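You operate a simulated robot arm through the tools that you are given. There is no shell and no other tool.

You are at the controls of a simulated two-armed robot. One attempt, no reset.

Task
Hold the brown tub on the yellow bench top steady with one hand and put the steel plug with a black knob in it with the other.

Only the result counts: the job must be done as asked and must still hold three seconds after the hand-in. Knocking over, shifting, dropping, spilling or breaking anything else fails it.

Robot
Two 7-joint arms with three-finger grippers on one trunk, on a base that moves. Base frame: it is fixed to the floor where the robot stands at the start and does not move with it; the origin is under the middle of the robot, x ahead of it, y to its left, z up. Units: mm, degrees, N and s.
The left shoulder is at the start at [46, 154, 995], the right one opposite. Each reaches about 781 mm from its shoulder. Places, roughly: brown tub (28x16x9 cm) [-600, -5200, 900]; steel plug with a black knob [-1750, -1750, 1500]. Payload 2.69 kg a hand.
The TCP of each hand is the grasp point between the finger pads, 29 mm short of the fingertips. In the tool frame z runs along the fingers and y along their closing line. The gripper opens to 120 mm; its body begins 78 mm behind the TCP.
Orientation is that of the tool frame in the base frame, as a unit quaternion [x, y, z, w]. With the fingers straight down and closing along the base's y, the tool's x points along the base's -x, its y along +y and its z along -z.

Tools
- The arms move only by the tool jog_arm. It takes "left_increments", "right_increments" or both (then of equal length, played together; a hand with none holds still); each is a list of rows, each an object of numbers (a shift or turn left out is 0, a gripper value left out holds the last): "ax", "ay", "az": the turn, a rotation vector about the tool's x, y, z in degrees; "dx", "dy", "dz": the shift along the tool's x, y, z in mm; "hand": the gripper command, from -1 (fully open) to 1 (shut), values between in proportion. In form: [{"ax": .., "ay": .., "az": .., "dx": .., "dy": .., "dz": .., "hand": ..}, ...]. A call has 1 to 20 rows; each row shifts and turns the commanded pose from where the row before left it, along the tool's axes as they then stand. Rows are played at 5 a second. More than 50 mm and 8.6 degrees between two rows, or a gripper value outside its range, and nothing of the call is played. Where a pose cannot be reached the arm comes as near as it can. A force on the tool above 40 N (or 10 N above the force at the start of the call, whichever is more), or a blocked arm, ends the call early, and 0.2 s more pass. Each finger travels about 136.2 mm/s and halts on what it meets, pressing with about 29 N; the grip force reading is that of the motor and also rises with nothing between the fingers. The clock runs only during rows and for 0.2 s after the last one: add rows that do not move to give the fingers time. The reply holds the time, the measured pose of the TCP, the force on the tool along the base axes, the opening and the grip force, in the units named above and with some noise, with the torque about the TCP (base axes, N m) and any sound that the robot's microphone picked up.
- Cameras (640 x 400 px; columns grow to the right, rows downward): "scene" is now at [161.7, -5.7, 1179.5]; the picture's right is [-0.07, -1.00, 0.00], its down [-0.19, 0.01, -0.98] and it looks along [0.98, -0.06, -0.19] (base axes); focal length 277 px, centre (320, 200). "left" rides on the left gripper at [63, 0, -104] in its tool frame; the picture's right is [-0.01, 1.00, 0.00], its down [-0.83, 0.00, -0.56] and it looks along [-0.56, 0.00, 0.83] (tool axes); focal length 275 px, centre (320, 200). "right" rides on the right gripper at [63, 0, -104] in its tool frame; the picture's right is [0.00, 1.00, 0.00], its down [-0.83, 0.00, -0.56] and it looks along [-0.56, 0.00, 0.83] (tool axes); focal length 275 px, centre (320, 200). There is no depth. A picture from a camera that has moved, and an enlarged one, comes with that camera's place and axes in the base frame and with its lens.
- get_image(camera): a new picture of that camera. It takes no simulated time.
- slide_trunk(by): moves the trunk up (or, below 0, down) by that many mm; the arms and the scene camera ride with it, the base frame stays. It gives what a move gives, with no picture.
- steer(legs): drives the robot by 1 to 6 legs, each [ahead, left, turn to the left] in mm, mm and degrees, along the robot's own axes; the way and the turn of a leg run together, so that a leg with both is an arc; at most 1500 mm and 180 degrees a leg. The arms and the cameras ride along, it lands a little off, and it stops where it bumps. It gives what a move gives.
- head_to(pan, tilt): turns the head with the scene camera to pan (to the left, within 80 degrees either way) and tilt (down, from -29 to 69), counted from straight ahead of the robot (the tilt from the chest, where the trunk bows). It gives what a move gives.
- close_up(camera, box): a new picture of the part [left, top, right, bottom] of that camera's present view, enlarged. It takes no simulated time.
- close_job(): hands the job in; it is judged then, once.

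Places have to be worked out from the pictures, the camera data and where the tool is seen. Open the grippers and draw the arms clear of the work before you hand the job in, unless the task says otherwise.

The tools are called by a JSON object that holds its "method" and its "body". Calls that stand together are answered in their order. jog_arm: Moves the arms, as the interface text tells. Its arguments: {"type":"object","properties":{"left_increments":{"type":"array","items":{"type":"object","properties":{"ax":{"type":"number"},"ay":{"type":"number"},"az":{"type":"number"},"dx":{"type":"number"},"dy":{"type":"number"},"dz":{"type":"number"},"hand":{"type":"number"}}}},"right_increments":{"type":"array","items":{"type":"object","properties":{"ax":{"type":"number"},"ay":{"type":"number"},"az":{"type":"number"},"dx":{"type":"number"},"dy":{"type":"number"},"dz":{"type":"number"},"hand":{"type":"number"}}}}},"required":[]} The other tools are called the same way: slide_trunk (by) moves the trunk up or down; steer (legs) drives the base; head_to (pan, tilt) turns the head that bears the scene camera; get_image (camera) takes a picture; close_up (camera, box) takes an enlarged picture of a part of a camera's view; close_job () hands the job in.

At the start:

```text
time: 0.0
left_ee_pos: [387.6, 122.4, 1110.7]
left_tcp_rot: [-0.001, 1.0, -0.001, 0.001]
left_contact_force: [0.4, -1.0, -0.2]
left_moment: [0.03, 0.0, -0.03]
left_opening: 119.8
left_grasp_force: 0.0
right_ee_pos: [309.1, -151.0, 1108.9]
right_tcp_rot: [-0.001, 1.0, 0.0, 0.0]
right_contact_force: [-0.2, -0.2, -0.1]
right_moment: [0.03, 0.0, -0.01]
right_opening: 120.0
right_grasp_force: 0.1
trunk travel left (down, up): [-364.0, 74.0]
robot x, y, heading: [0.1, 0.5, -0.2]
head pan, tilt (commanded): [-3.7, 11.2]
```

scene: 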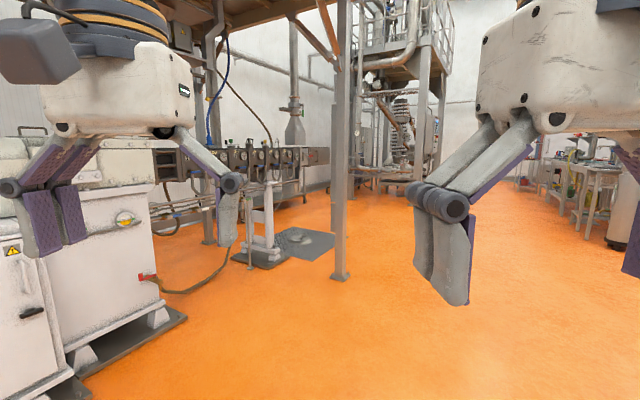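
right: 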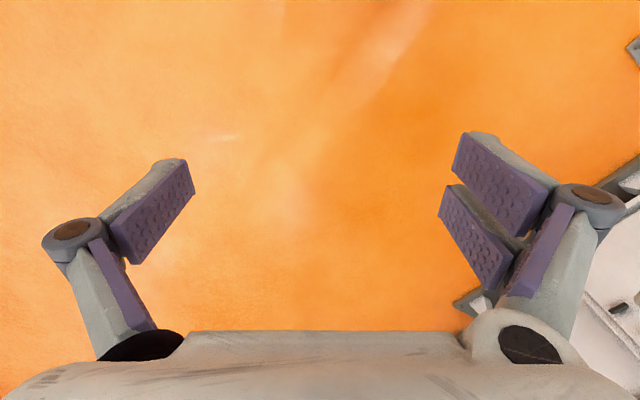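
left: 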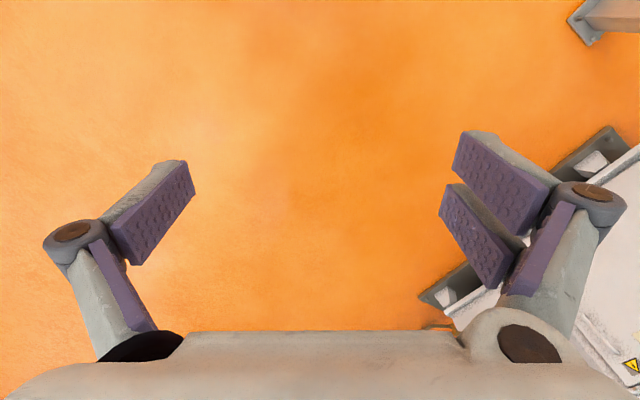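

The first pictures show an open orange floor ahead and equipment left and right; both targets lie to my right and behind. I turn the head to the right to look at the way there.

{"method": "head_to", "body": {"pan": -80, "tilt": 15}}

```text
time: 1.5
left_ee_pos: [387.8, 122.5, 1110.8]
left_tcp_rot: [-0.001, 1.0, 0.0, 0.0]
left_contact_force: [-0.4, 0.0, 0.4]
left_moment: [0.03, -0.02, 0.0]
left_opening: 119.9
left_grasp_force: 0.1
right_ee_pos: [307.8, -152.1, 1110.3]
right_tcp_rot: [0.001, 1.0, -0.001, -0.001]
right_contact_force: [-0.7, 0.4, -0.1]
right_moment: [-0.06, 0.01, -0.02]
right_opening: 120.0
right_grasp_force: 0.0
trunk travel left (down, up): [-364.0, 74.0]
robot x, y, heading: [-2.9, 2.5, 0.1]
head pan, tilt (commanded): [-80.0, 15.0]
```

The head is turned right; now I take a picture along the right side.

{"method": "get_image", "body": {"camera": "scene"}}

```text
taken
camera scene: at [85.0, -91.6, 1173.2], right [-0.98, -0.17, 0.0], down [-0.05, 0.25, -0.97], along [0.17, -0.95, -0.26], focal length 277 px, centre (320, 200)
```

scene: 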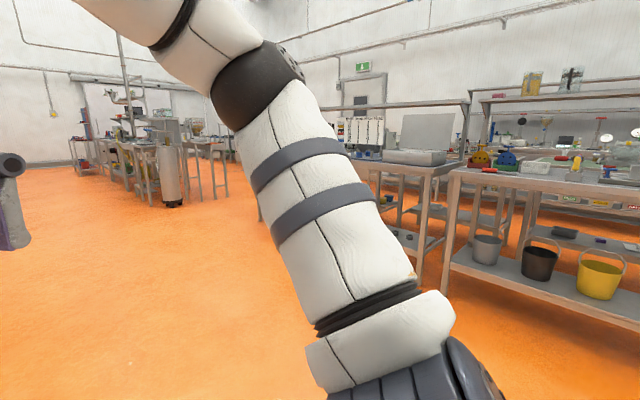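

To the right there are benches and shelves with many things. I turn the base in place to the right by 90° so I can look at this without the arm in the way.

{"method": "steer", "body": {"legs": [[0, 0, -90]]}}

{"method": "head_to", "body": {"pan": 0, "tilt": 5}}

{"method": "get_image", "body": {"camera": "scene"}}

{"method": "head_to", "body": {"pan": 50, "tilt": 5}}

{"method": "get_image", "body": {"camera": "scene"}}

{"method": "head_to", "body": {"pan": -60, "tilt": 5}}

{"method": "get_image", "body": {"camera": "scene"}}

```text
time: 5.7
left_ee_pos: [124.5, -386.1, 1111.3]
left_tcp_rot: [0.705, 0.709, -0.001, 0.001]
left_contact_force: [-0.2, 0.8, 0.2]
left_moment: [0.02, 0.03, -0.01]
left_opening: 119.9
left_grasp_force: 0.1
right_ee_pos: [-150.0, -308.4, 1109.2]
right_tcp_rot: [0.705, 0.71, 0.0, 0.0]
right_contact_force: [0.3, 0.7, 0.5]
right_moment: [0.01, 0.0, 0.01]
right_opening: 120.1
right_grasp_force: 0.0
trunk travel left (down, up): [-364.0, 74.0]
robot x, y, heading: [-0.2, -3.2, -89.7]
head pan, tilt (commanded): [-80.0, 15.0]
```

```text
time: 7.2
left_ee_pos: [124.7, -385.5, 1110.3]
left_tcp_rot: [0.705, 0.709, 0.0, 0.001]
left_contact_force: [-0.2, 0.2, 0.0]
left_moment: [0.0, -0.05, -0.01]
left_opening: 120.0
left_grasp_force: 0.2
right_ee_pos: [-149.3, -309.2, 1110.0]
right_tcp_rot: [0.705, 0.709, -0.001, 0.0]
right_contact_force: [-0.2, 0.2, 0.0]
right_moment: [0.05, -0.02, -0.02]
right_opening: 119.9
right_grasp_force: 0.0
trunk travel left (down, up): [-364.0, 74.0]
robot x, y, heading: [2.8, -0.9, -89.7]
head pan, tilt (commanded): [0.0, 5.0]
```

```text
taken
camera scene: at [-0.7, -161.6, 1189.4], right [-1.0, 0.0, 0.0], down [0.0, 0.09, -1.0], along [0.0, -1.0, -0.09], focal length 277 px, centre (320, 200)
```

scene: 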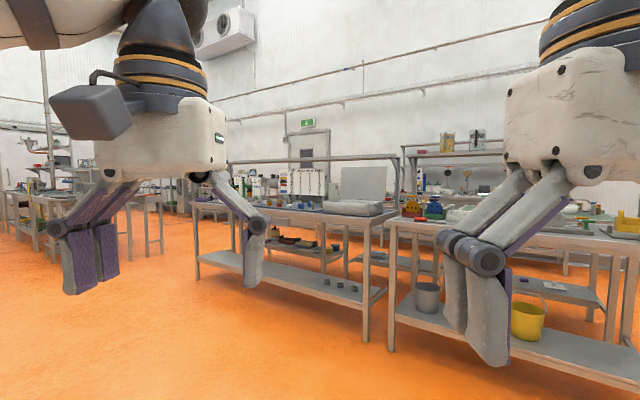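

```text
time: 8.4
left_ee_pos: [124.5, -386.8, 1110.1]
left_tcp_rot: [0.705, 0.709, 0.0, 0.001]
left_contact_force: [-0.6, -0.2, 0.7]
left_moment: [0.03, -0.01, 0.0]
left_opening: 120.0
left_grasp_force: 0.1
right_ee_pos: [-150.5, -309.4, 1110.0]
right_tcp_rot: [0.705, 0.709, 0.0, 0.0]
right_contact_force: [0.1, 0.8, 0.3]
right_moment: [-0.03, -0.02, 0.01]
right_opening: 120.0
right_grasp_force: 0.1
trunk travel left (down, up): [-364.0, 74.0]
robot x, y, heading: [3.7, -0.4, -89.6]
head pan, tilt (commanded): [50.0, 5.0]
```

```text
taken
camera scene: at [69.5, -128.5, 1189.4], right [-0.64, -0.77, 0.0], down [-0.07, 0.06, -1.0], along [0.77, -0.64, -0.09], focal length 277 px, centre (320, 200)
```

scene: 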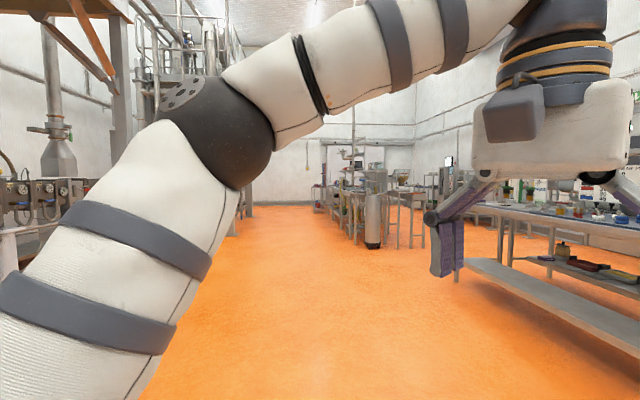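

```text
time: 10.3
left_ee_pos: [124.7, -386.6, 1110.6]
left_tcp_rot: [0.706, 0.708, -0.001, 0.0]
left_contact_force: [-0.6, 0.2, 0.6]
left_moment: [0.02, 0.0, 0.04]
left_opening: 120.1
left_grasp_force: 0.1
right_ee_pos: [-150.2, -308.5, 1110.3]
right_tcp_rot: [0.705, 0.709, -0.001, 0.0]
right_contact_force: [-0.5, -0.2, 0.5]
right_moment: [0.0, -0.02, -0.01]
right_opening: 120.2
right_grasp_force: 0.0
trunk travel left (down, up): [-364.0, 74.0]
robot x, y, heading: [0.7, -2.6, -89.6]
head pan, tilt (commanded): [-60.0, 5.0]
```

```text
taken
camera scene: at [-80.4, -116.1, 1189.4], right [-0.5, 0.86, 0.0], down [0.08, 0.04, -1.0], along [-0.86, -0.5, -0.09], focal length 277 px, centre (320, 200)
```

scene: 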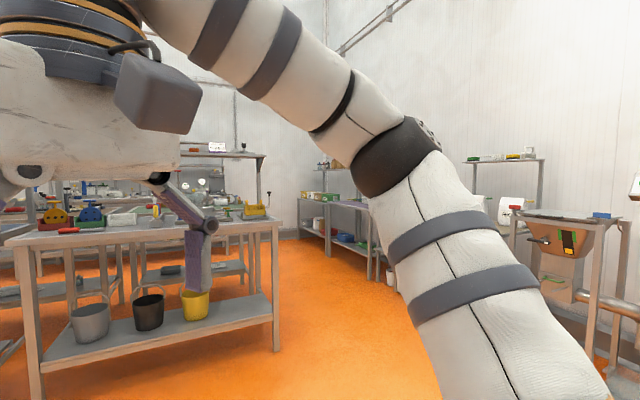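

There is a tall shelf over the near right bench, about where the plug was said to be. I enlarge that part and the far part.

{"method": "close_up", "body": {"camera": "scene", "box": [160, 100, 360, 225]}}

{"method": "close_up", "body": {"camera": "scene", "box": [0, 170, 280, 345]}}

{"method": "head_to", "body": {"pan": -20, "tilt": 5}}

{"method": "get_image", "body": {"camera": "scene"}}

{"method": "close_up", "body": {"camera": "scene", "box": [200, 100, 440, 250]}}

```text
3.20 times, centred on (260, 162) of scene
camera zoom: at [-80.4, -116.1, 1189.4], right [-0.5, 0.86, 0.0], down [0.08, 0.04, -1.0], along [-0.86, -0.5, -0.09], focal length 886 px, centre (512, 320)
```

zoom: 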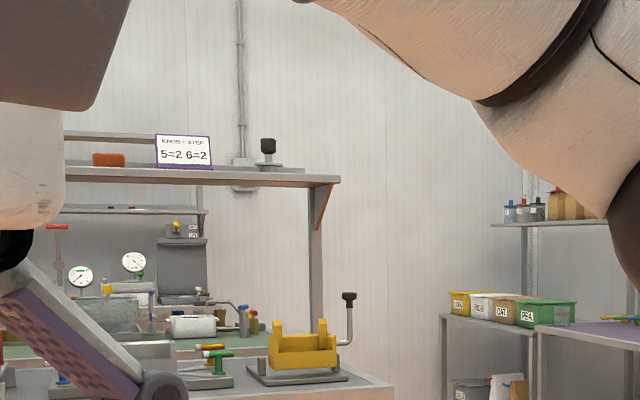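

```text
2.29 times, centred on (140, 258) of scene
camera zoom: at [-80.4, -116.1, 1189.4], right [-0.5, 0.86, 0.0], down [0.08, 0.04, -1.0], along [-0.86, -0.5, -0.09], focal length 633 px, centre (731, 69)
```

zoom: 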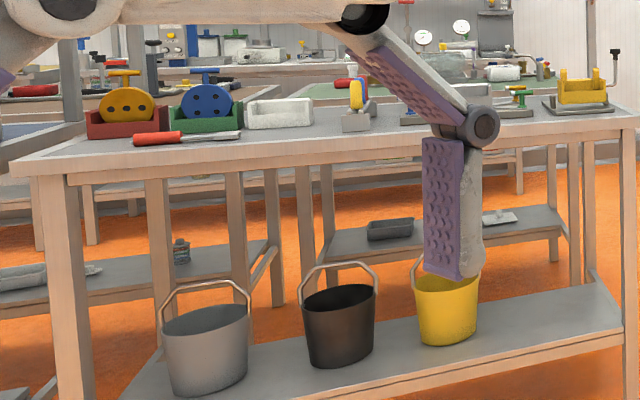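

```text
time: 11.4
left_ee_pos: [124.6, -387.3, 1109.5]
left_tcp_rot: [0.705, 0.709, 0.0, 0.0]
left_contact_force: [0.2, -0.2, -0.2]
left_moment: [-0.02, 0.0, 0.0]
left_opening: 119.9
left_grasp_force: 0.0
right_ee_pos: [-150.3, -309.7, 1110.3]
right_tcp_rot: [0.705, 0.709, 0.001, 0.0]
right_contact_force: [-0.3, -0.8, 0.5]
right_moment: [0.05, 0.0, 0.02]
right_opening: 120.0
right_grasp_force: 0.1
trunk travel left (down, up): [-364.0, 74.0]
robot x, y, heading: [1.7, 1.1, -89.5]
head pan, tilt (commanded): [-20.0, 5.0]
```

```text
taken
camera scene: at [-32.2, -156.1, 1189.4], right [-0.94, 0.34, 0.0], down [0.03, 0.08, -1.0], along [-0.34, -0.94, -0.09], focal length 277 px, centre (320, 200)
```

scene: 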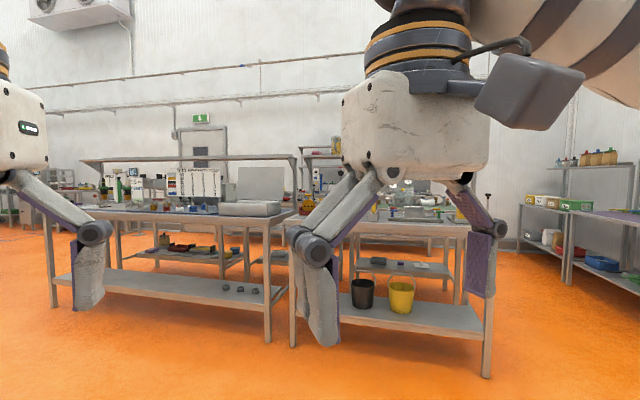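

```text
2.67 times, centred on (320, 175) of scene
camera zoom: at [-32.2, -156.1, 1189.4], right [-0.94, 0.34, 0.0], down [0.03, 0.08, -1.0], along [-0.34, -0.94, -0.09], focal length 739 px, centre (320, 267)
```

zoom: 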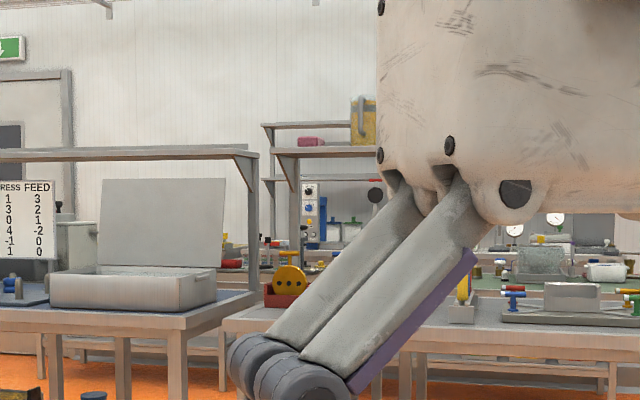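

The plug appears to be the black knob on a steel foot at the right end of the high shelf above the near bench, next to the "5=2 6=2" card. The bench row runs at about 35° to my frame, so I turn to face it squarely and look again before driving to its right-hand end.

{"method": "steer", "body": {"legs": [[0, 0, -35]]}}

{"method": "head_to", "body": {"pan": 0, "tilt": 10}}

{"method": "get_image", "body": {"camera": "scene"}}

{"method": "head_to", "body": {"pan": -75, "tilt": 20}}

{"method": "get_image", "body": {"camera": "scene"}}

```text
time: 13.4
left_ee_pos: [-116.6, -388.8, 1111.0]
left_tcp_rot: [0.884, 0.468, 0.0, 0.001]
left_contact_force: [-0.4, -1.5, -0.1]
left_moment: [-0.01, 0.0, 0.03]
left_opening: 119.9
left_grasp_force: 0.0
right_ee_pos: [-298.3, -169.6, 1109.3]
right_tcp_rot: [0.884, 0.467, 0.0, 0.0]
right_contact_force: [0.0, 0.0, -0.2]
right_moment: [0.01, 0.03, 0.01]
right_opening: 120.1
right_grasp_force: 0.1
trunk travel left (down, up): [-364.0, 74.0]
robot x, y, heading: [2.8, -2.7, -124.3]
head pan, tilt (commanded): [-20.0, 5.0]
```

```text
time: 14.2
left_ee_pos: [-117.3, -389.6, 1111.0]
left_tcp_rot: [0.884, 0.468, 0.0, 0.0]
left_contact_force: [-0.6, -0.4, -0.3]
left_moment: [0.03, -0.03, 0.03]
left_opening: 120.0
left_grasp_force: 0.0
right_ee_pos: [-298.5, -169.4, 1111.2]
right_tcp_rot: [0.884, 0.467, 0.0, -0.001]
right_contact_force: [1.0, 0.3, 0.0]
right_moment: [-0.03, 0.01, -0.02]
right_opening: 119.9
right_grasp_force: 0.0
trunk travel left (down, up): [-364.0, 74.0]
robot x, y, heading: [0.4, 3.1, -124.2]
head pan, tilt (commanded): [0.0, 10.0]
```

```text
taken
camera scene: at [-93.4, -134.3, 1181.4], right [-0.83, 0.56, 0.0], down [0.1, 0.14, -0.98], along [-0.56, -0.81, -0.17], focal length 277 px, centre (320, 200)
```

scene: 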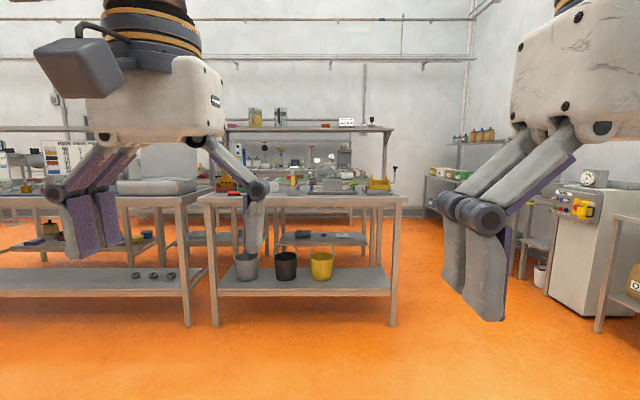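

```text
time: 15.7
left_ee_pos: [-117.4, -388.0, 1109.7]
left_tcp_rot: [0.884, 0.467, 0.0, 0.001]
left_contact_force: [0.0, 0.5, 0.2]
left_moment: [-0.02, 0.0, -0.02]
left_opening: 119.9
left_grasp_force: 0.1
right_ee_pos: [-298.6, -169.5, 1109.6]
right_tcp_rot: [0.884, 0.467, 0.0, 0.0]
right_contact_force: [0.0, -0.2, 0.2]
right_moment: [0.03, 0.01, 0.02]
right_opening: 120.1
right_grasp_force: 0.0
trunk travel left (down, up): [-364.0, 74.0]
robot x, y, heading: [0.5, 3.6, -124.3]
head pan, tilt (commanded): [-75.0, 20.0]
```

```text
taken
camera scene: at [-128.8, -26.8, 1165.1], right [0.33, 0.94, 0.0], down [0.32, -0.11, -0.94], along [-0.89, 0.31, -0.34], focal length 277 px, centre (320, 200)
```

scene: 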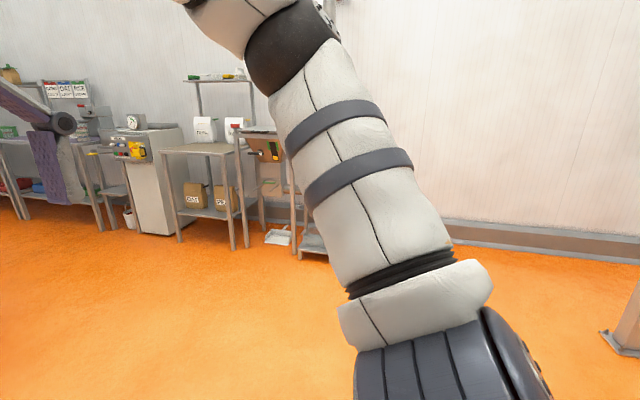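

I'm now square to the bench row; the plug's black knob shows at about column 372, row 123 at the right end of the shelf, and the aisle to the right of the bench looks free (about 1.3 m wide). I drive forward and to the right toward that aisle.

{"method": "steer", "body": {"legs": [[500, -1100, 0], [600, 0, 0]]}}

{"method": "head_to", "body": {"pan": 30, "tilt": 0}}

{"method": "get_image", "body": {"camera": "scene"}}

{"method": "head_to", "body": {"pan": 0, "tilt": 15}}

{"method": "get_image", "body": {"camera": "scene"}}

```text
time: 27.4
left_ee_pos: [-1653.6, -666.9, 1110.1]
left_tcp_rot: [0.886, 0.464, -0.001, 0.001]
left_contact_force: [-0.3, -1.1, -0.1]
left_moment: [0.01, -0.01, -0.01]
left_opening: 120.1
left_grasp_force: 0.0
right_ee_pos: [-1834.0, -445.9, 1110.2]
right_tcp_rot: [0.886, 0.464, 0.0, 0.0]
right_contact_force: [0.3, -0.3, -0.4]
right_moment: [0.0, -0.01, -0.01]
right_opening: 119.9
right_grasp_force: 0.0
trunk travel left (down, up): [-364.0, 74.0]
robot x, y, heading: [-1534.7, -276.2, -124.7]
head pan, tilt (commanded): [-75.0, 20.0]
```

```text
time: 29.2
left_ee_pos: [-1653.9, -666.8, 1110.8]
left_tcp_rot: [0.886, 0.464, -0.001, 0.001]
left_contact_force: [-0.2, -0.5, -0.6]
left_moment: [-0.02, 0.02, 0.0]
left_opening: 120.1
left_grasp_force: 0.1
right_ee_pos: [-1835.5, -446.3, 1110.7]
right_tcp_rot: [0.886, 0.463, 0.0, 0.0]
right_contact_force: [-0.1, -1.2, 0.1]
right_moment: [0.01, 0.03, -0.02]
right_opening: 119.8
right_grasp_force: 0.2
trunk travel left (down, up): [-364.0, 74.0]
robot x, y, heading: [-1535.0, -278.3, -124.8]
head pan, tilt (commanded): [30.0, 0.0]
```

```text
taken
camera scene: at [-1582.8, -426.0, 1197.4], right [-1.0, 0.08, 0.0], down [0.0, 0.0, -1.0], along [-0.08, -1.0, 0.0], focal length 277 px, centre (320, 200)
```

scene: 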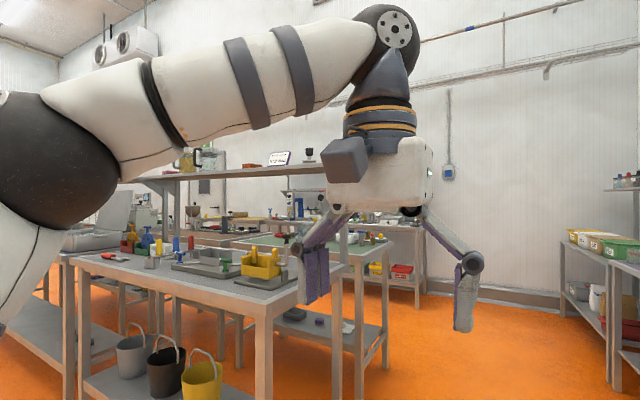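

```text
time: 30.2
left_ee_pos: [-1654.7, -667.2, 1110.9]
left_tcp_rot: [0.886, 0.464, 0.0, 0.001]
left_contact_force: [0.3, 0.4, -0.2]
left_moment: [-0.01, -0.03, -0.04]
left_opening: 120.0
left_grasp_force: 0.0
right_ee_pos: [-1833.5, -446.3, 1110.7]
right_tcp_rot: [0.886, 0.464, -0.001, -0.001]
right_contact_force: [0.9, -0.6, 0.3]
right_moment: [-0.02, -0.01, 0.01]
right_opening: 120.0
right_grasp_force: 0.1
trunk travel left (down, up): [-364.0, 74.0]
robot x, y, heading: [-1537.0, -276.0, -124.7]
head pan, tilt (commanded): [0.0, 15.0]
```

```text
taken
camera scene: at [-1628.5, -413.1, 1173.3], right [-0.82, 0.57, 0.0], down [0.15, 0.21, -0.97], along [-0.55, -0.79, -0.26], focal length 277 px, centre (320, 200)
```

scene: 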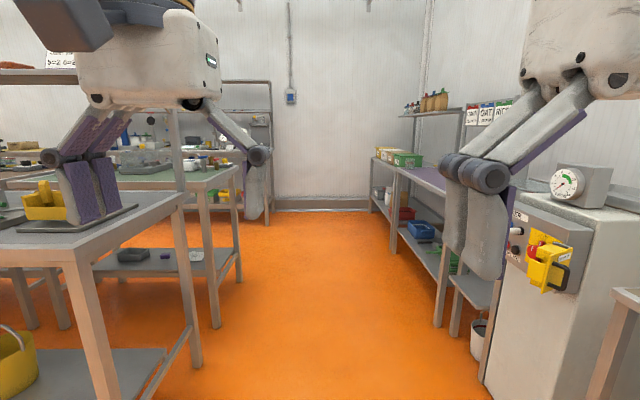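

Triangulating the two views puts the plug at about [-1630, -1680, 1380], near the right end of the shelf; the bench's right end is about 530 mm to the side of the aisle. I drive further down the aisle until level with the plug, then turn left to face the bench end.

{"method": "steer", "body": {"legs": [[1080, 0, 0], [0, 0, 90]]}}

{"method": "head_to", "body": {"pan": 0, "tilt": -5}}

{"method": "get_image", "body": {"camera": "scene"}}

{"method": "close_up", "body": {"camera": "scene", "box": [220, 90, 460, 240]}}

```text
time: 39.6
left_ee_pos: [-1754.2, -1284.5, 1110.2]
left_tcp_rot: [0.293, 0.956, 0.0, 0.001]
left_contact_force: [-0.9, 0.0, -0.3]
left_moment: [-0.01, -0.01, -0.02]
left_opening: 120.2
left_grasp_force: 0.0
right_ee_pos: [-1972.3, -1466.1, 1110.2]
right_tcp_rot: [0.293, 0.956, 0.0, 0.0]
right_contact_force: [0.0, -0.9, 0.8]
right_moment: [0.0, -0.01, -0.01]
right_opening: 119.9
right_grasp_force: 0.1
trunk travel left (down, up): [-364.0, 74.0]
robot x, y, heading: [-2144.7, -1168.1, -33.8]
head pan, tilt (commanded): [0.0, 15.0]
```

```text
time: 40.4
left_ee_pos: [-1754.4, -1284.3, 1110.2]
left_tcp_rot: [0.293, 0.956, 0.0, 0.001]
left_contact_force: [0.7, -0.5, -0.2]
left_moment: [0.0, 0.01, -0.01]
left_opening: 119.9
left_grasp_force: 0.0
right_ee_pos: [-1971.5, -1466.7, 1111.0]
right_tcp_rot: [0.293, 0.956, 0.001, 0.0]
right_contact_force: [-0.5, 0.0, 1.2]
right_moment: [-0.01, -0.01, 0.02]
right_opening: 119.8
right_grasp_force: 0.0
trunk travel left (down, up): [-364.0, 74.0]
robot x, y, heading: [-2144.9, -1167.4, -33.8]
head pan, tilt (commanded): [0.0, -5.0]
```

```text
taken
camera scene: at [-2014.1, -1256.6, 1205.0], right [-0.56, -0.83, 0.0], down [0.07, -0.05, -1.0], along [0.83, -0.56, 0.09], focal length 277 px, centre (320, 200)
```

scene: 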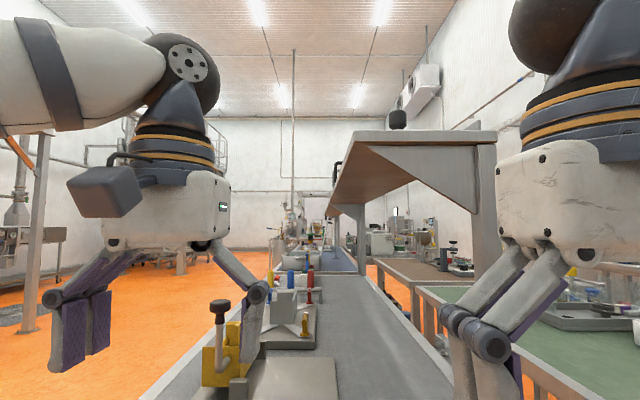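

```text
2.67 times, centred on (340, 165) of scene
camera zoom: at [-2014.1, -1256.6, 1205.0], right [-0.56, -0.83, 0.0], down [0.07, -0.05, -1.0], along [0.83, -0.56, 0.09], focal length 739 px, centre (267, 293)
```

zoom: 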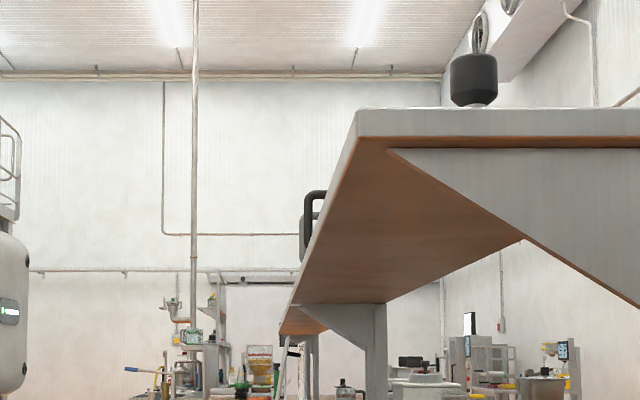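

The knob sits on the shelf just above its end edge, about 720 mm ahead and 160 mm to my right, at a height near 1415. I raise the trunk fully and look down to see how much room the base has before the bench end.

{"method": "slide_trunk", "body": {"by": 74}}

{"method": "head_to", "body": {"pan": 0, "tilt": 60}}

{"method": "get_image", "body": {"camera": "scene"}}

{"method": "head_to", "body": {"pan": -10, "tilt": 5}}

{"method": "get_image", "body": {"camera": "scene"}}

{"method": "close_up", "body": {"camera": "scene", "box": [260, 70, 420, 170]}}

```text
time: 41.5
left_ee_pos: [-1753.8, -1285.3, 1182.3]
left_tcp_rot: [0.292, 0.957, -0.001, 0.0]
left_contact_force: [0.8, 0.8, -0.3]
left_moment: [0.02, 0.01, 0.02]
left_opening: 119.8
left_grasp_force: 0.0
right_ee_pos: [-1971.7, -1466.8, 1184.1]
right_tcp_rot: [0.293, 0.956, 0.0, -0.002]
right_contact_force: [0.1, -0.4, -0.9]
right_moment: [0.02, 0.02, 0.02]
right_opening: 120.1
right_grasp_force: 0.1
trunk travel left (down, up): [-438.0, 0.0]
robot x, y, heading: [-2143.8, -1170.2, -34.0]
head pan, tilt (commanded): [0.0, -5.0]
```

```text
time: 42.9
left_ee_pos: [-1754.6, -1284.5, 1184.3]
left_tcp_rot: [0.292, 0.956, 0.0, 0.0]
left_contact_force: [0.6, -0.9, -0.5]
left_moment: [-0.01, 0.0, 0.04]
left_opening: 119.8
left_grasp_force: 0.1
right_ee_pos: [-1973.2, -1466.6, 1185.0]
right_tcp_rot: [0.292, 0.956, 0.001, 0.001]
right_contact_force: [0.8, 0.0, 0.4]
right_moment: [0.02, -0.01, 0.0]
right_opening: 120.0
right_grasp_force: 0.1
trunk travel left (down, up): [-438.0, 0.0]
robot x, y, heading: [-2142.2, -1168.1, -33.9]
head pan, tilt (commanded): [0.0, 60.0]
```

```text
taken
camera scene: at [-2088.3, -1206.4, 1191.1], right [-0.56, -0.83, 0.0], down [-0.72, 0.48, -0.5], along [0.41, -0.28, -0.87], focal length 277 px, centre (320, 200)
```

scene: 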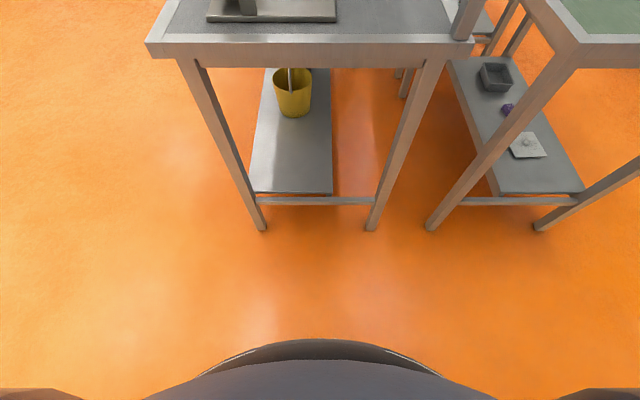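

```text
time: 44.1
left_ee_pos: [-1753.3, -1284.1, 1184.1]
left_tcp_rot: [0.292, 0.956, 0.0, 0.001]
left_contact_force: [0.1, -0.7, -0.5]
left_moment: [0.01, 0.0, -0.02]
left_opening: 120.1
left_grasp_force: 0.1
right_ee_pos: [-1972.3, -1465.5, 1183.9]
right_tcp_rot: [0.292, 0.957, 0.0, -0.001]
right_contact_force: [-0.3, 0.2, -0.1]
right_moment: [0.03, 0.02, 0.01]
right_opening: 119.8
right_grasp_force: 0.0
trunk travel left (down, up): [-438.0, 0.0]
robot x, y, heading: [-2143.1, -1170.5, -33.9]
head pan, tilt (commanded): [-10.0, 5.0]
```

```text
taken
camera scene: at [-2077.5, -1233.0, 1273.5], right [-0.69, -0.72, 0.0], down [-0.06, 0.06, -1.0], along [0.72, -0.69, -0.09], focal length 277 px, centre (320, 200)
```

scene: 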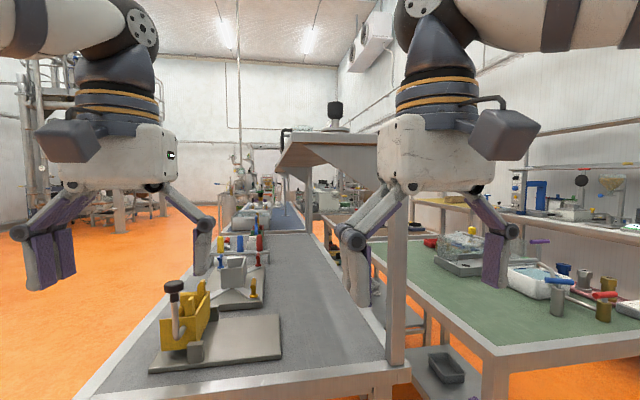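

```text
4.00 times, centred on (340, 120) of scene
camera zoom: at [-2077.5, -1233.0, 1273.5], right [-0.69, -0.72, 0.0], down [-0.06, 0.06, -1.0], along [0.72, -0.69, -0.09], focal length 1108 px, centre (240, 520)
```

zoom: 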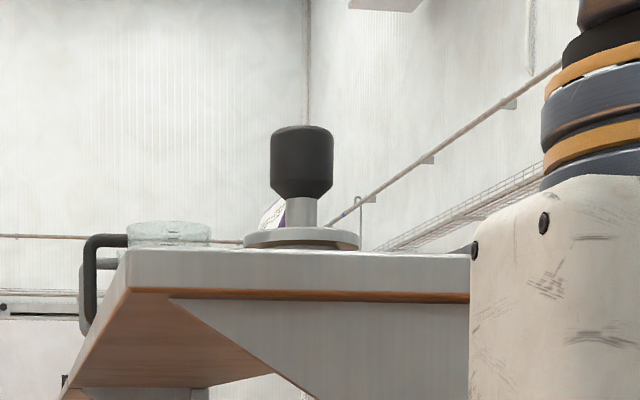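

The plug is a steel disc (~68 mm) with a thin neck and a ~36 mm black knob; knob centre about [-1635, -1707, 1420], shelf top about 1362. The base front reaches at most ~130 mm ahead, so I can get closer, but first I raise the right hand above shelf height here and see how far it reaches with fingers down.

{"method": "jog_arm", "body": {"right_increments": [{"dz": -40, "dx": -10}, {"dz": -40, "dx": -10}, {"dz": -40, "dx": -10}, {"dz": -40, "dx": -10}, {"dz": -40, "dx": -10}, {"dz": -40, "dx": -10}, {"dz": -40}, {}]}}

```text
time: 45.9
left_ee_pos: [-1754.3, -1283.7, 1183.8]
left_tcp_rot: [0.293, 0.956, 0.0, 0.0]
left_contact_force: [-0.3, -1.1, 0.3]
left_moment: [-0.05, 0.05, -0.01]
left_opening: 120.0
left_grasp_force: 0.0
right_ee_pos: [-1955.0, -1476.6, 1263.8]
right_tcp_rot: [0.292, 0.956, 0.0, 0.0]
right_contact_force: [0.0, 0.8, -0.3]
right_moment: [-0.02, -0.02, 0.01]
right_opening: 119.9
right_grasp_force: 0.1
right hand out of reach, approached as far as the arm can: row 3, 4, 5, 6, 7
trunk travel left (down, up): [-438.0, 0.0]
robot x, y, heading: [-2141.6, -1169.3, -33.7]
head pan, tilt (commanded): [-10.0, 5.0]
```

Fingers-down reach ends at z≈1264, so the knob must be taken with the hand pitched forward, about 25° below horizontal. I pitch the right hand up in place and check where it ends.

{"method": "jog_arm", "body": {"right_increments": [{"ay": -8.1}, {"ay": -8.1}, {"ay": -8.1}, {"ay": -8.1}, {"ay": -8.1}, {"ay": -8.1}, {"ay": -8.2}, {"ay": -8.2}, {}, {}]}}

```text
time: 48.1
left_ee_pos: [-1754.2, -1284.5, 1184.2]
left_tcp_rot: [0.293, 0.956, -0.001, 0.0]
left_contact_force: [0.3, -0.7, 0.2]
left_moment: [-0.02, 0.01, 0.0]
left_opening: 120.1
left_grasp_force: 0.2
right_ee_pos: [-1956.0, -1477.5, 1263.2]
right_tcp_rot: [0.246, 0.806, -0.157, 0.515]
right_contact_force: [0.3, 1.2, -0.3]
right_moment: [-0.01, 0.02, 0.03]
right_opening: 119.8
right_grasp_force: 0.0
trunk travel left (down, up): [-438.0, 0.0]
robot x, y, heading: [-2142.5, -1173.2, -33.7]
head pan, tilt (commanded): [-10.0, 5.0]
```

The hand kept its place and is now 25° below horizontal. I raise it to about z 1450 (still well short of the shelf) and look with the wrist camera.

{"method": "jog_arm", "body": {"right_increments": [{"dx": -40.7, "dz": -24, "dy": -2.7}, {"dx": -40.7, "dz": -24, "dy": -2.7}, {"dx": -40.7, "dz": -24, "dy": -2.7}, {"dx": -40.7, "dz": -24, "dy": -2.7}, {}, {}]}}

{"method": "get_image", "body": {"camera": "right"}}

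{"method": "get_image", "body": {"camera": "scene"}}

```text
time: 49.5
left_ee_pos: [-1753.1, -1284.5, 1183.9]
left_tcp_rot: [0.293, 0.956, -0.001, 0.001]
left_contact_force: [-0.5, 0.8, -0.1]
left_moment: [-0.03, 0.0, -0.03]
left_opening: 120.0
left_grasp_force: 0.2
right_ee_pos: [-1977.3, -1477.2, 1451.7]
right_tcp_rot: [0.246, 0.807, -0.156, 0.513]
right_contact_force: [0.7, 0.0, 0.8]
right_moment: [0.01, 0.01, -0.02]
right_opening: 120.2
right_grasp_force: 0.0
trunk travel left (down, up): [-438.0, 0.0]
robot x, y, heading: [-2143.8, -1169.9, -33.9]
head pan, tilt (commanded): [-10.0, 5.0]
```

```text
taken
camera right: at [-2077.8, -1409.7, 1437.6], right [0.56, 0.83, -0.01], down [-0.12, 0.09, 0.99], along [0.82, -0.55, 0.15], focal length 275 px, centre (320, 200)
```

right: 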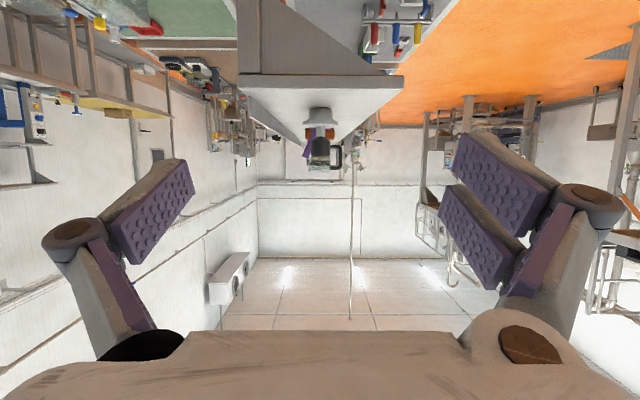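

```text
taken
camera scene: at [-2077.5, -1232.8, 1273.6], right [-0.69, -0.72, 0.0], down [-0.06, 0.06, -1.0], along [0.72, -0.69, -0.09], focal length 277 px, centre (320, 200)
```

scene: 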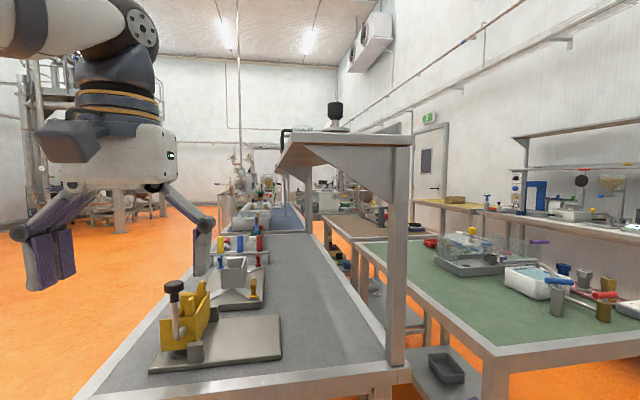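

The wrist camera (upside-down in this pose) sees the plug on the shelf end almost dead ahead. I enlarge it.

{"method": "close_up", "body": {"camera": "right", "box": [230, 70, 422, 190]}}

{"method": "close_up", "body": {"camera": "scene", "box": [260, 70, 420, 170]}}

```text
3.33 times, centred on (326, 130) of right
camera zoom: at [-2077.8, -1409.7, 1437.6], right [0.56, 0.83, -0.01], down [-0.12, 0.09, 0.99], along [0.82, -0.55, 0.15], focal length 918 px, centre (300, 433)
```

zoom: 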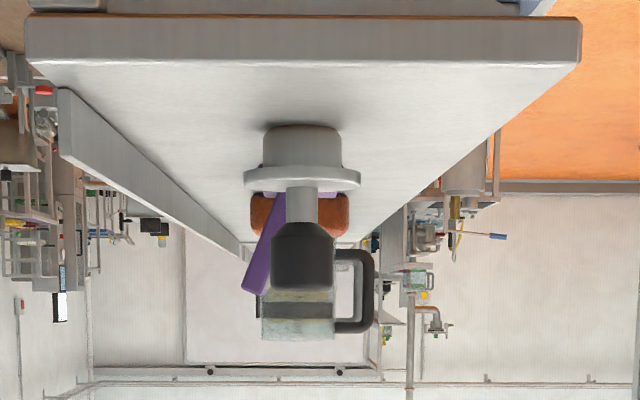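

```text
4.00 times, centred on (340, 120) of scene
camera zoom: at [-2077.5, -1232.8, 1273.6], right [-0.69, -0.72, 0.0], down [-0.06, 0.06, -1.0], along [0.72, -0.69, -0.09], focal length 1108 px, centre (240, 520)
```

zoom: 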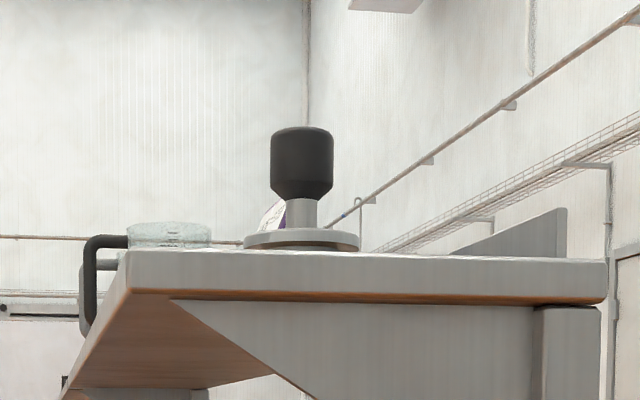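

From here the plug shows a body under its flange standing on the shelf (shelf top ≈1350), set about 168 mm in from the shelf end; knob centre ≈1421 high. With the hand at 1452 and pitched, it clears the shelf, so I drive 300 mm ahead, which leaves the TCP about 110 mm short of the knob.

{"method": "steer", "body": {"legs": [[290, 0, 0]]}}

{"method": "get_image", "body": {"camera": "right"}}

{"method": "get_image", "body": {"camera": "scene"}}

```text
time: 51.5
left_ee_pos: [-1510.0, -1446.7, 1184.2]
left_tcp_rot: [0.291, 0.957, 0.0, 0.001]
left_contact_force: [-0.7, 0.7, -0.7]
left_moment: [0.0, -0.04, -0.01]
left_opening: 120.3
left_grasp_force: 0.0
right_ee_pos: [-1735.5, -1640.9, 1451.5]
right_tcp_rot: [0.247, 0.806, -0.157, 0.514]
right_contact_force: [-0.6, 0.0, -0.3]
right_moment: [-0.04, 0.0, 0.02]
right_opening: 119.9
right_grasp_force: 0.1
trunk travel left (down, up): [-438.0, 0.0]
robot x, y, heading: [-1900.8, -1333.4, -33.9]
head pan, tilt (commanded): [-10.0, 5.0]
```

```text
taken
camera right: at [-1834.3, -1574.1, 1437.6], right [0.56, 0.83, 0.0], down [-0.12, 0.09, 0.99], along [0.82, -0.55, 0.15], focal length 275 px, centre (320, 200)
```

right: 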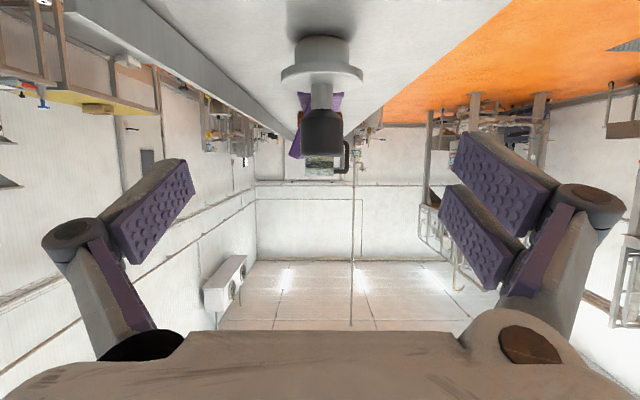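

```text
taken
camera scene: at [-1834.0, -1397.2, 1273.6], right [-0.69, -0.72, 0.0], down [-0.06, 0.06, -1.0], along [0.72, -0.69, -0.09], focal length 277 px, centre (320, 200)
```

scene: 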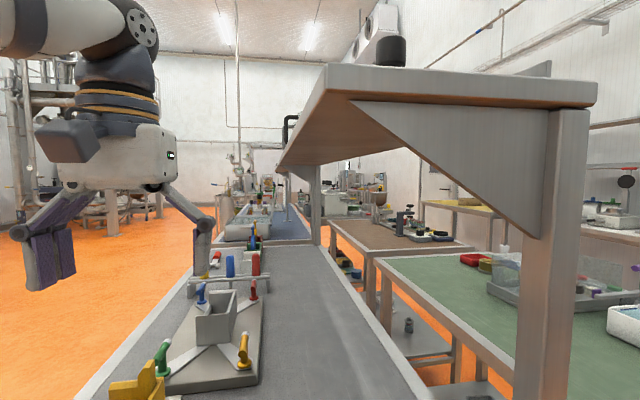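

The plug is now about 240 mm ahead of the wrist camera and centred laterally (about 2 mm off). I enlarge to measure its height parts before closing in.

{"method": "close_up", "body": {"camera": "right", "box": [240, 20, 400, 180]}}

```text
2.50 times, centred on (320, 100) of right
camera zoom: at [-1834.3, -1574.1, 1437.6], right [0.56, 0.83, 0.0], down [-0.12, 0.09, 0.99], along [0.82, -0.55, 0.15], focal length 688 px, centre (320, 450)
```

zoom: 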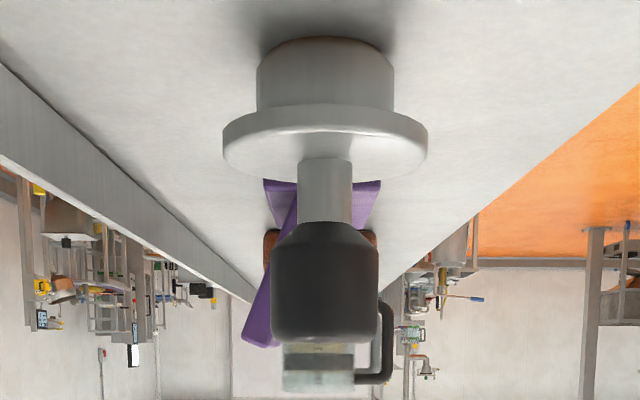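

Heights read: shelf 1350, flange top 1380, knob 1400–1438. To refine the distance I enlarge the knob in the head camera view, which sees it from the side.

{"method": "close_up", "body": {"camera": "scene", "box": [340, 20, 440, 80]}}

{"method": "head_to", "body": {"pan": -30, "tilt": -15}}

{"method": "get_image", "body": {"camera": "scene"}}

```text
6.40 times, centred on (390, 50) of scene
camera zoom: at [-1834.0, -1397.2, 1273.6], right [-0.69, -0.72, 0.0], down [-0.06, 0.06, -1.0], along [0.72, -0.69, -0.09], focal length 1773 px, centre (-128, 1160)
```

zoom: 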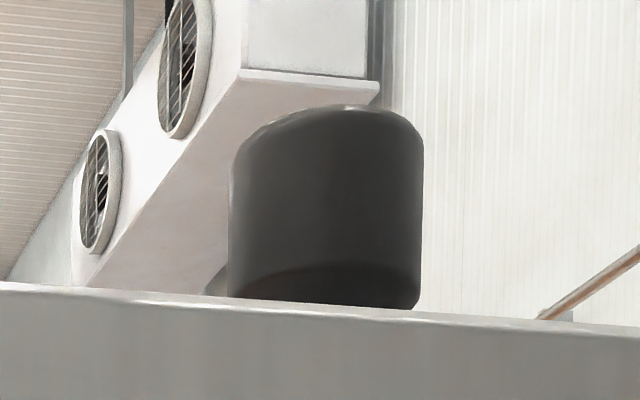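

```text
time: 52.4
left_ee_pos: [-1510.9, -1448.4, 1184.7]
left_tcp_rot: [0.291, 0.957, 0.0, 0.0]
left_contact_force: [0.3, 0.6, -0.1]
left_moment: [0.02, 0.0, -0.01]
left_opening: 119.9
left_grasp_force: 0.1
right_ee_pos: [-1734.5, -1640.8, 1451.5]
right_tcp_rot: [0.247, 0.806, -0.158, 0.514]
right_contact_force: [0.0, 0.1, -0.2]
right_moment: [-0.03, 0.0, 0.03]
right_opening: 120.3
right_grasp_force: 0.1
trunk travel left (down, up): [-438.0, 0.0]
robot x, y, heading: [-1898.9, -1332.7, -34.2]
head pan, tilt (commanded): [-30.0, -15.0]
```

```text
taken
camera scene: at [-1864.9, -1405.6, 1303.9], right [-0.9, -0.44, 0.0], down [0.11, -0.23, -0.97], along [0.42, -0.87, 0.26], focal length 277 px, centre (320, 200)
```

scene: 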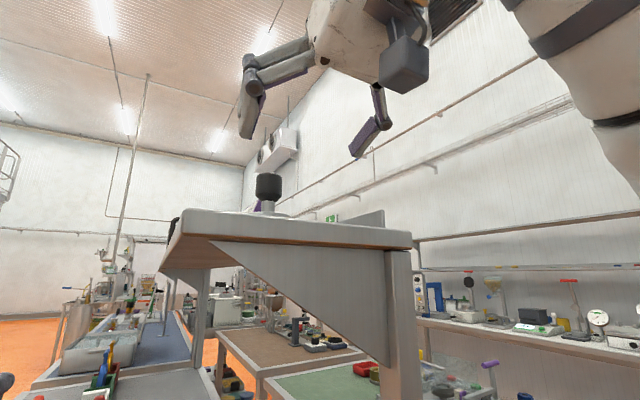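

Both head views and the wrist view agree on the knob axis at about [-1642, -1701], centre height ≈1419, i.e. 112 mm ahead of the TCP and 2 mm left. I advance 60 mm level first and check.

{"method": "jog_arm", "body": {"right_increments": [{"dz": 18.1, "dx": -8.45, "dy": 0.7, "hand": -1}, {"dz": 18.1, "dx": -8.45, "dy": 0.7}, {"dz": 18.1, "dx": -8.45, "dy": 0.6}, {}]}}

{"method": "get_image", "body": {"camera": "right"}}

{"method": "close_up", "body": {"camera": "scene", "box": [140, 60, 460, 260]}}

```text
time: 53.4
left_ee_pos: [-1511.6, -1447.6, 1184.0]
left_tcp_rot: [0.291, 0.957, 0.0, 0.0]
left_contact_force: [-0.3, -0.1, 0.2]
left_moment: [-0.02, -0.01, 0.0]
left_opening: 120.1
left_grasp_force: 0.0
right_ee_pos: [-1683.9, -1672.7, 1451.3]
right_tcp_rot: [0.246, 0.806, -0.156, 0.515]
right_contact_force: [-0.1, 0.3, 0.3]
right_moment: [0.01, 0.02, -0.04]
right_opening: 120.4
right_grasp_force: 0.1
trunk travel left (down, up): [-438.0, 0.0]
robot x, y, heading: [-1896.6, -1330.3, -34.2]
head pan, tilt (commanded): [-30.0, -15.0]
```

```text
taken
camera right: at [-1784.0, -1605.9, 1437.7], right [0.56, 0.83, 0.0], down [-0.13, 0.09, 0.99], along [0.82, -0.55, 0.15], focal length 275 px, centre (320, 200)
```

right: 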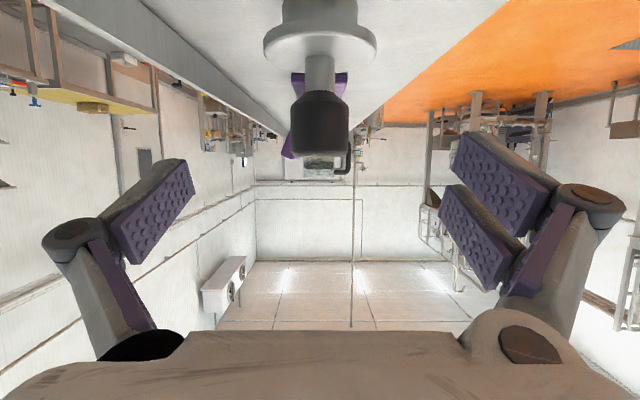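

```text
2.00 times, centred on (300, 160) of scene
camera zoom: at [-1865.3, -1405.5, 1304.0], right [-0.9, -0.44, 0.0], down [0.11, -0.23, -0.97], along [0.42, -0.87, 0.26], focal length 554 px, centre (360, 280)
```

zoom: 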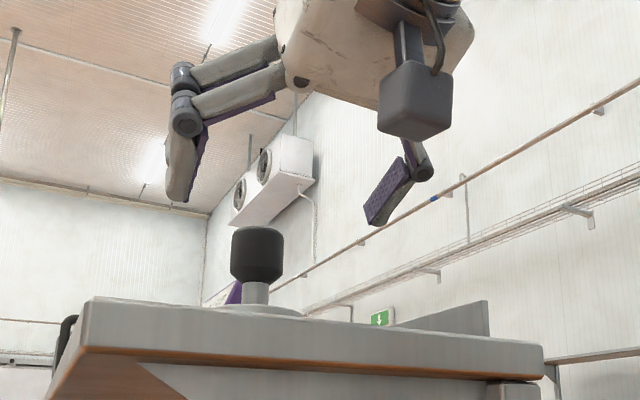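

The knob is centred between the open fingers and about 55 mm ahead of the TCP. I advance along the fingers so that the TCP ends near the knob's axis at height ≈1427.

{"method": "jog_arm", "body": {"right_increments": [{"dz": 18.6, "dx": 0.36}, {"dz": 18.6, "dx": 0.36}, {"dz": 18.6, "dx": 0.36}, {}]}}

{"method": "get_image", "body": {"camera": "right"}}

{"method": "close_up", "body": {"camera": "scene", "box": [140, 60, 460, 260]}}

```text
time: 54.4
left_ee_pos: [-1509.8, -1447.1, 1184.0]
left_tcp_rot: [0.291, 0.957, 0.0, 0.002]
left_contact_force: [-0.8, -0.6, -0.8]
left_moment: [0.01, -0.01, 0.01]
left_opening: 120.3
left_grasp_force: 0.0
right_ee_pos: [-1641.5, -1701.2, 1427.0]
right_tcp_rot: [0.246, 0.806, -0.157, 0.515]
right_contact_force: [0.1, 0.3, -1.3]
right_moment: [0.02, 0.02, 0.0]
right_opening: 120.2
right_grasp_force: 0.1
trunk travel left (down, up): [-438.0, 0.0]
robot x, y, heading: [-1901.0, -1333.4, -34.0]
head pan, tilt (commanded): [-30.0, -15.0]
```

```text
taken
camera right: at [-1742.1, -1633.6, 1412.7], right [0.56, 0.83, 0.0], down [-0.13, 0.09, 0.99], along [0.82, -0.55, 0.15], focal length 275 px, centre (320, 200)
```

right: 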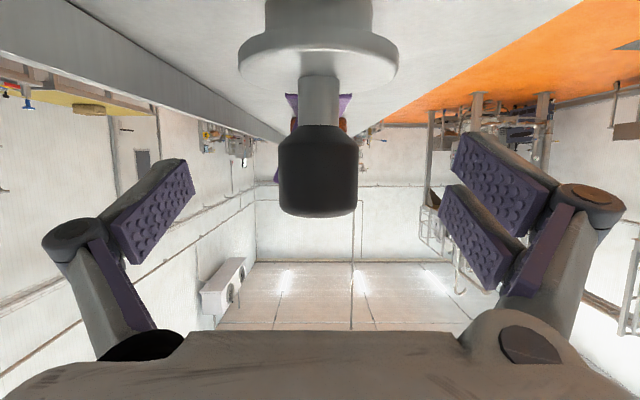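

```text
2.00 times, centred on (300, 160) of scene
camera zoom: at [-1865.2, -1405.4, 1304.0], right [-0.9, -0.44, 0.0], down [0.11, -0.23, -0.97], along [0.42, -0.87, 0.26], focal length 554 px, centre (360, 280)
```

zoom: 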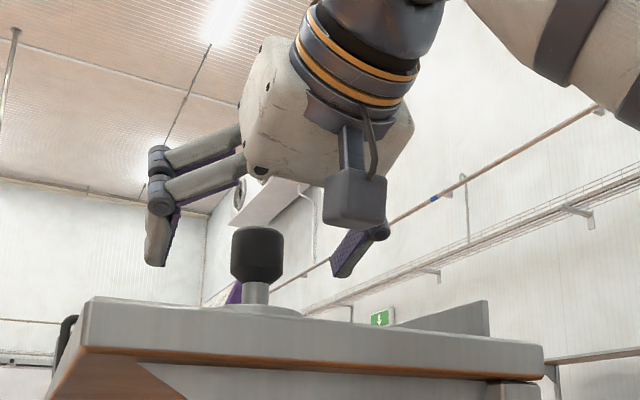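

The knob is now about 6 mm in front of the TCP, laterally centred within 1 mm, and the camera box clears the shelf. I close the right gripper on the knob.

{"method": "jog_arm", "body": {"right_increments": [{"hand": 0.2}, {"hand": 0.2}, {"hand": 1}, {"hand": 1}, {"hand": 1}, {"hand": 1}]}}

{"method": "get_image", "body": {"camera": "right"}}

{"method": "close_up", "body": {"camera": "scene", "box": [140, 60, 460, 260]}}

```text
time: 55.8
left_ee_pos: [-1509.7, -1447.8, 1184.1]
left_tcp_rot: [0.292, 0.956, 0.0, 0.001]
left_contact_force: [0.2, 0.4, -0.7]
left_moment: [0.01, 0.03, 0.03]
left_opening: 120.0
left_grasp_force: 0.1
right_ee_pos: [-1641.4, -1701.1, 1424.4]
right_tcp_rot: [0.246, 0.806, -0.157, 0.515]
right_contact_force: [0.9, -0.3, 2.1]
right_moment: [0.09, -0.06, -0.03]
right_opening: 34.4
right_grasp_force: 29.2
trunk travel left (down, up): [-438.0, 0.0]
robot x, y, heading: [-1899.1, -1332.0, -34.0]
head pan, tilt (commanded): [-30.0, -15.0]
```

```text
taken
camera right: at [-1742.0, -1633.7, 1412.8], right [0.56, 0.83, 0.0], down [-0.13, 0.09, 0.99], along [0.82, -0.55, 0.15], focal length 275 px, centre (320, 200)
```

right: 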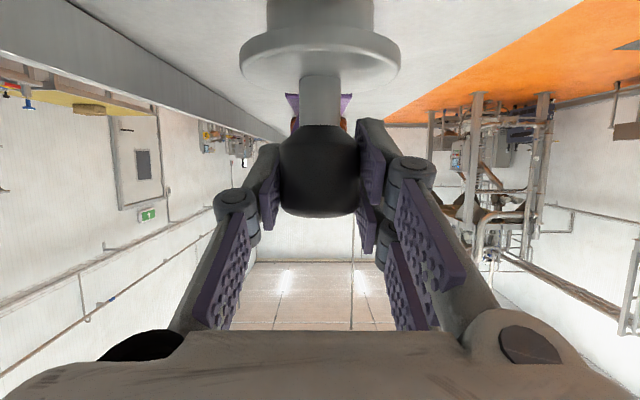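

```text
2.00 times, centred on (300, 160) of scene
camera zoom: at [-1865.0, -1405.5, 1304.0], right [-0.9, -0.44, 0.0], down [0.11, -0.23, -0.97], along [0.42, -0.87, 0.26], focal length 554 px, centre (360, 280)
```

zoom: 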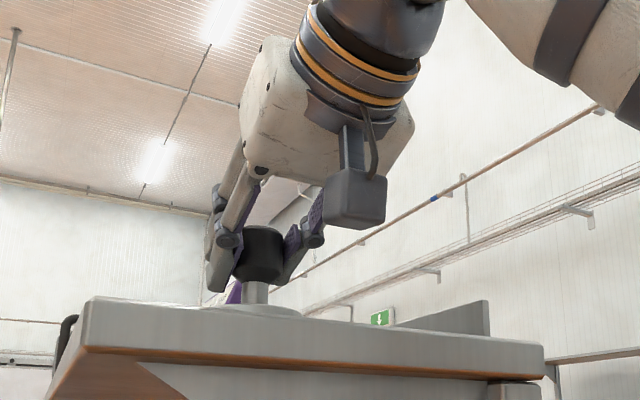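

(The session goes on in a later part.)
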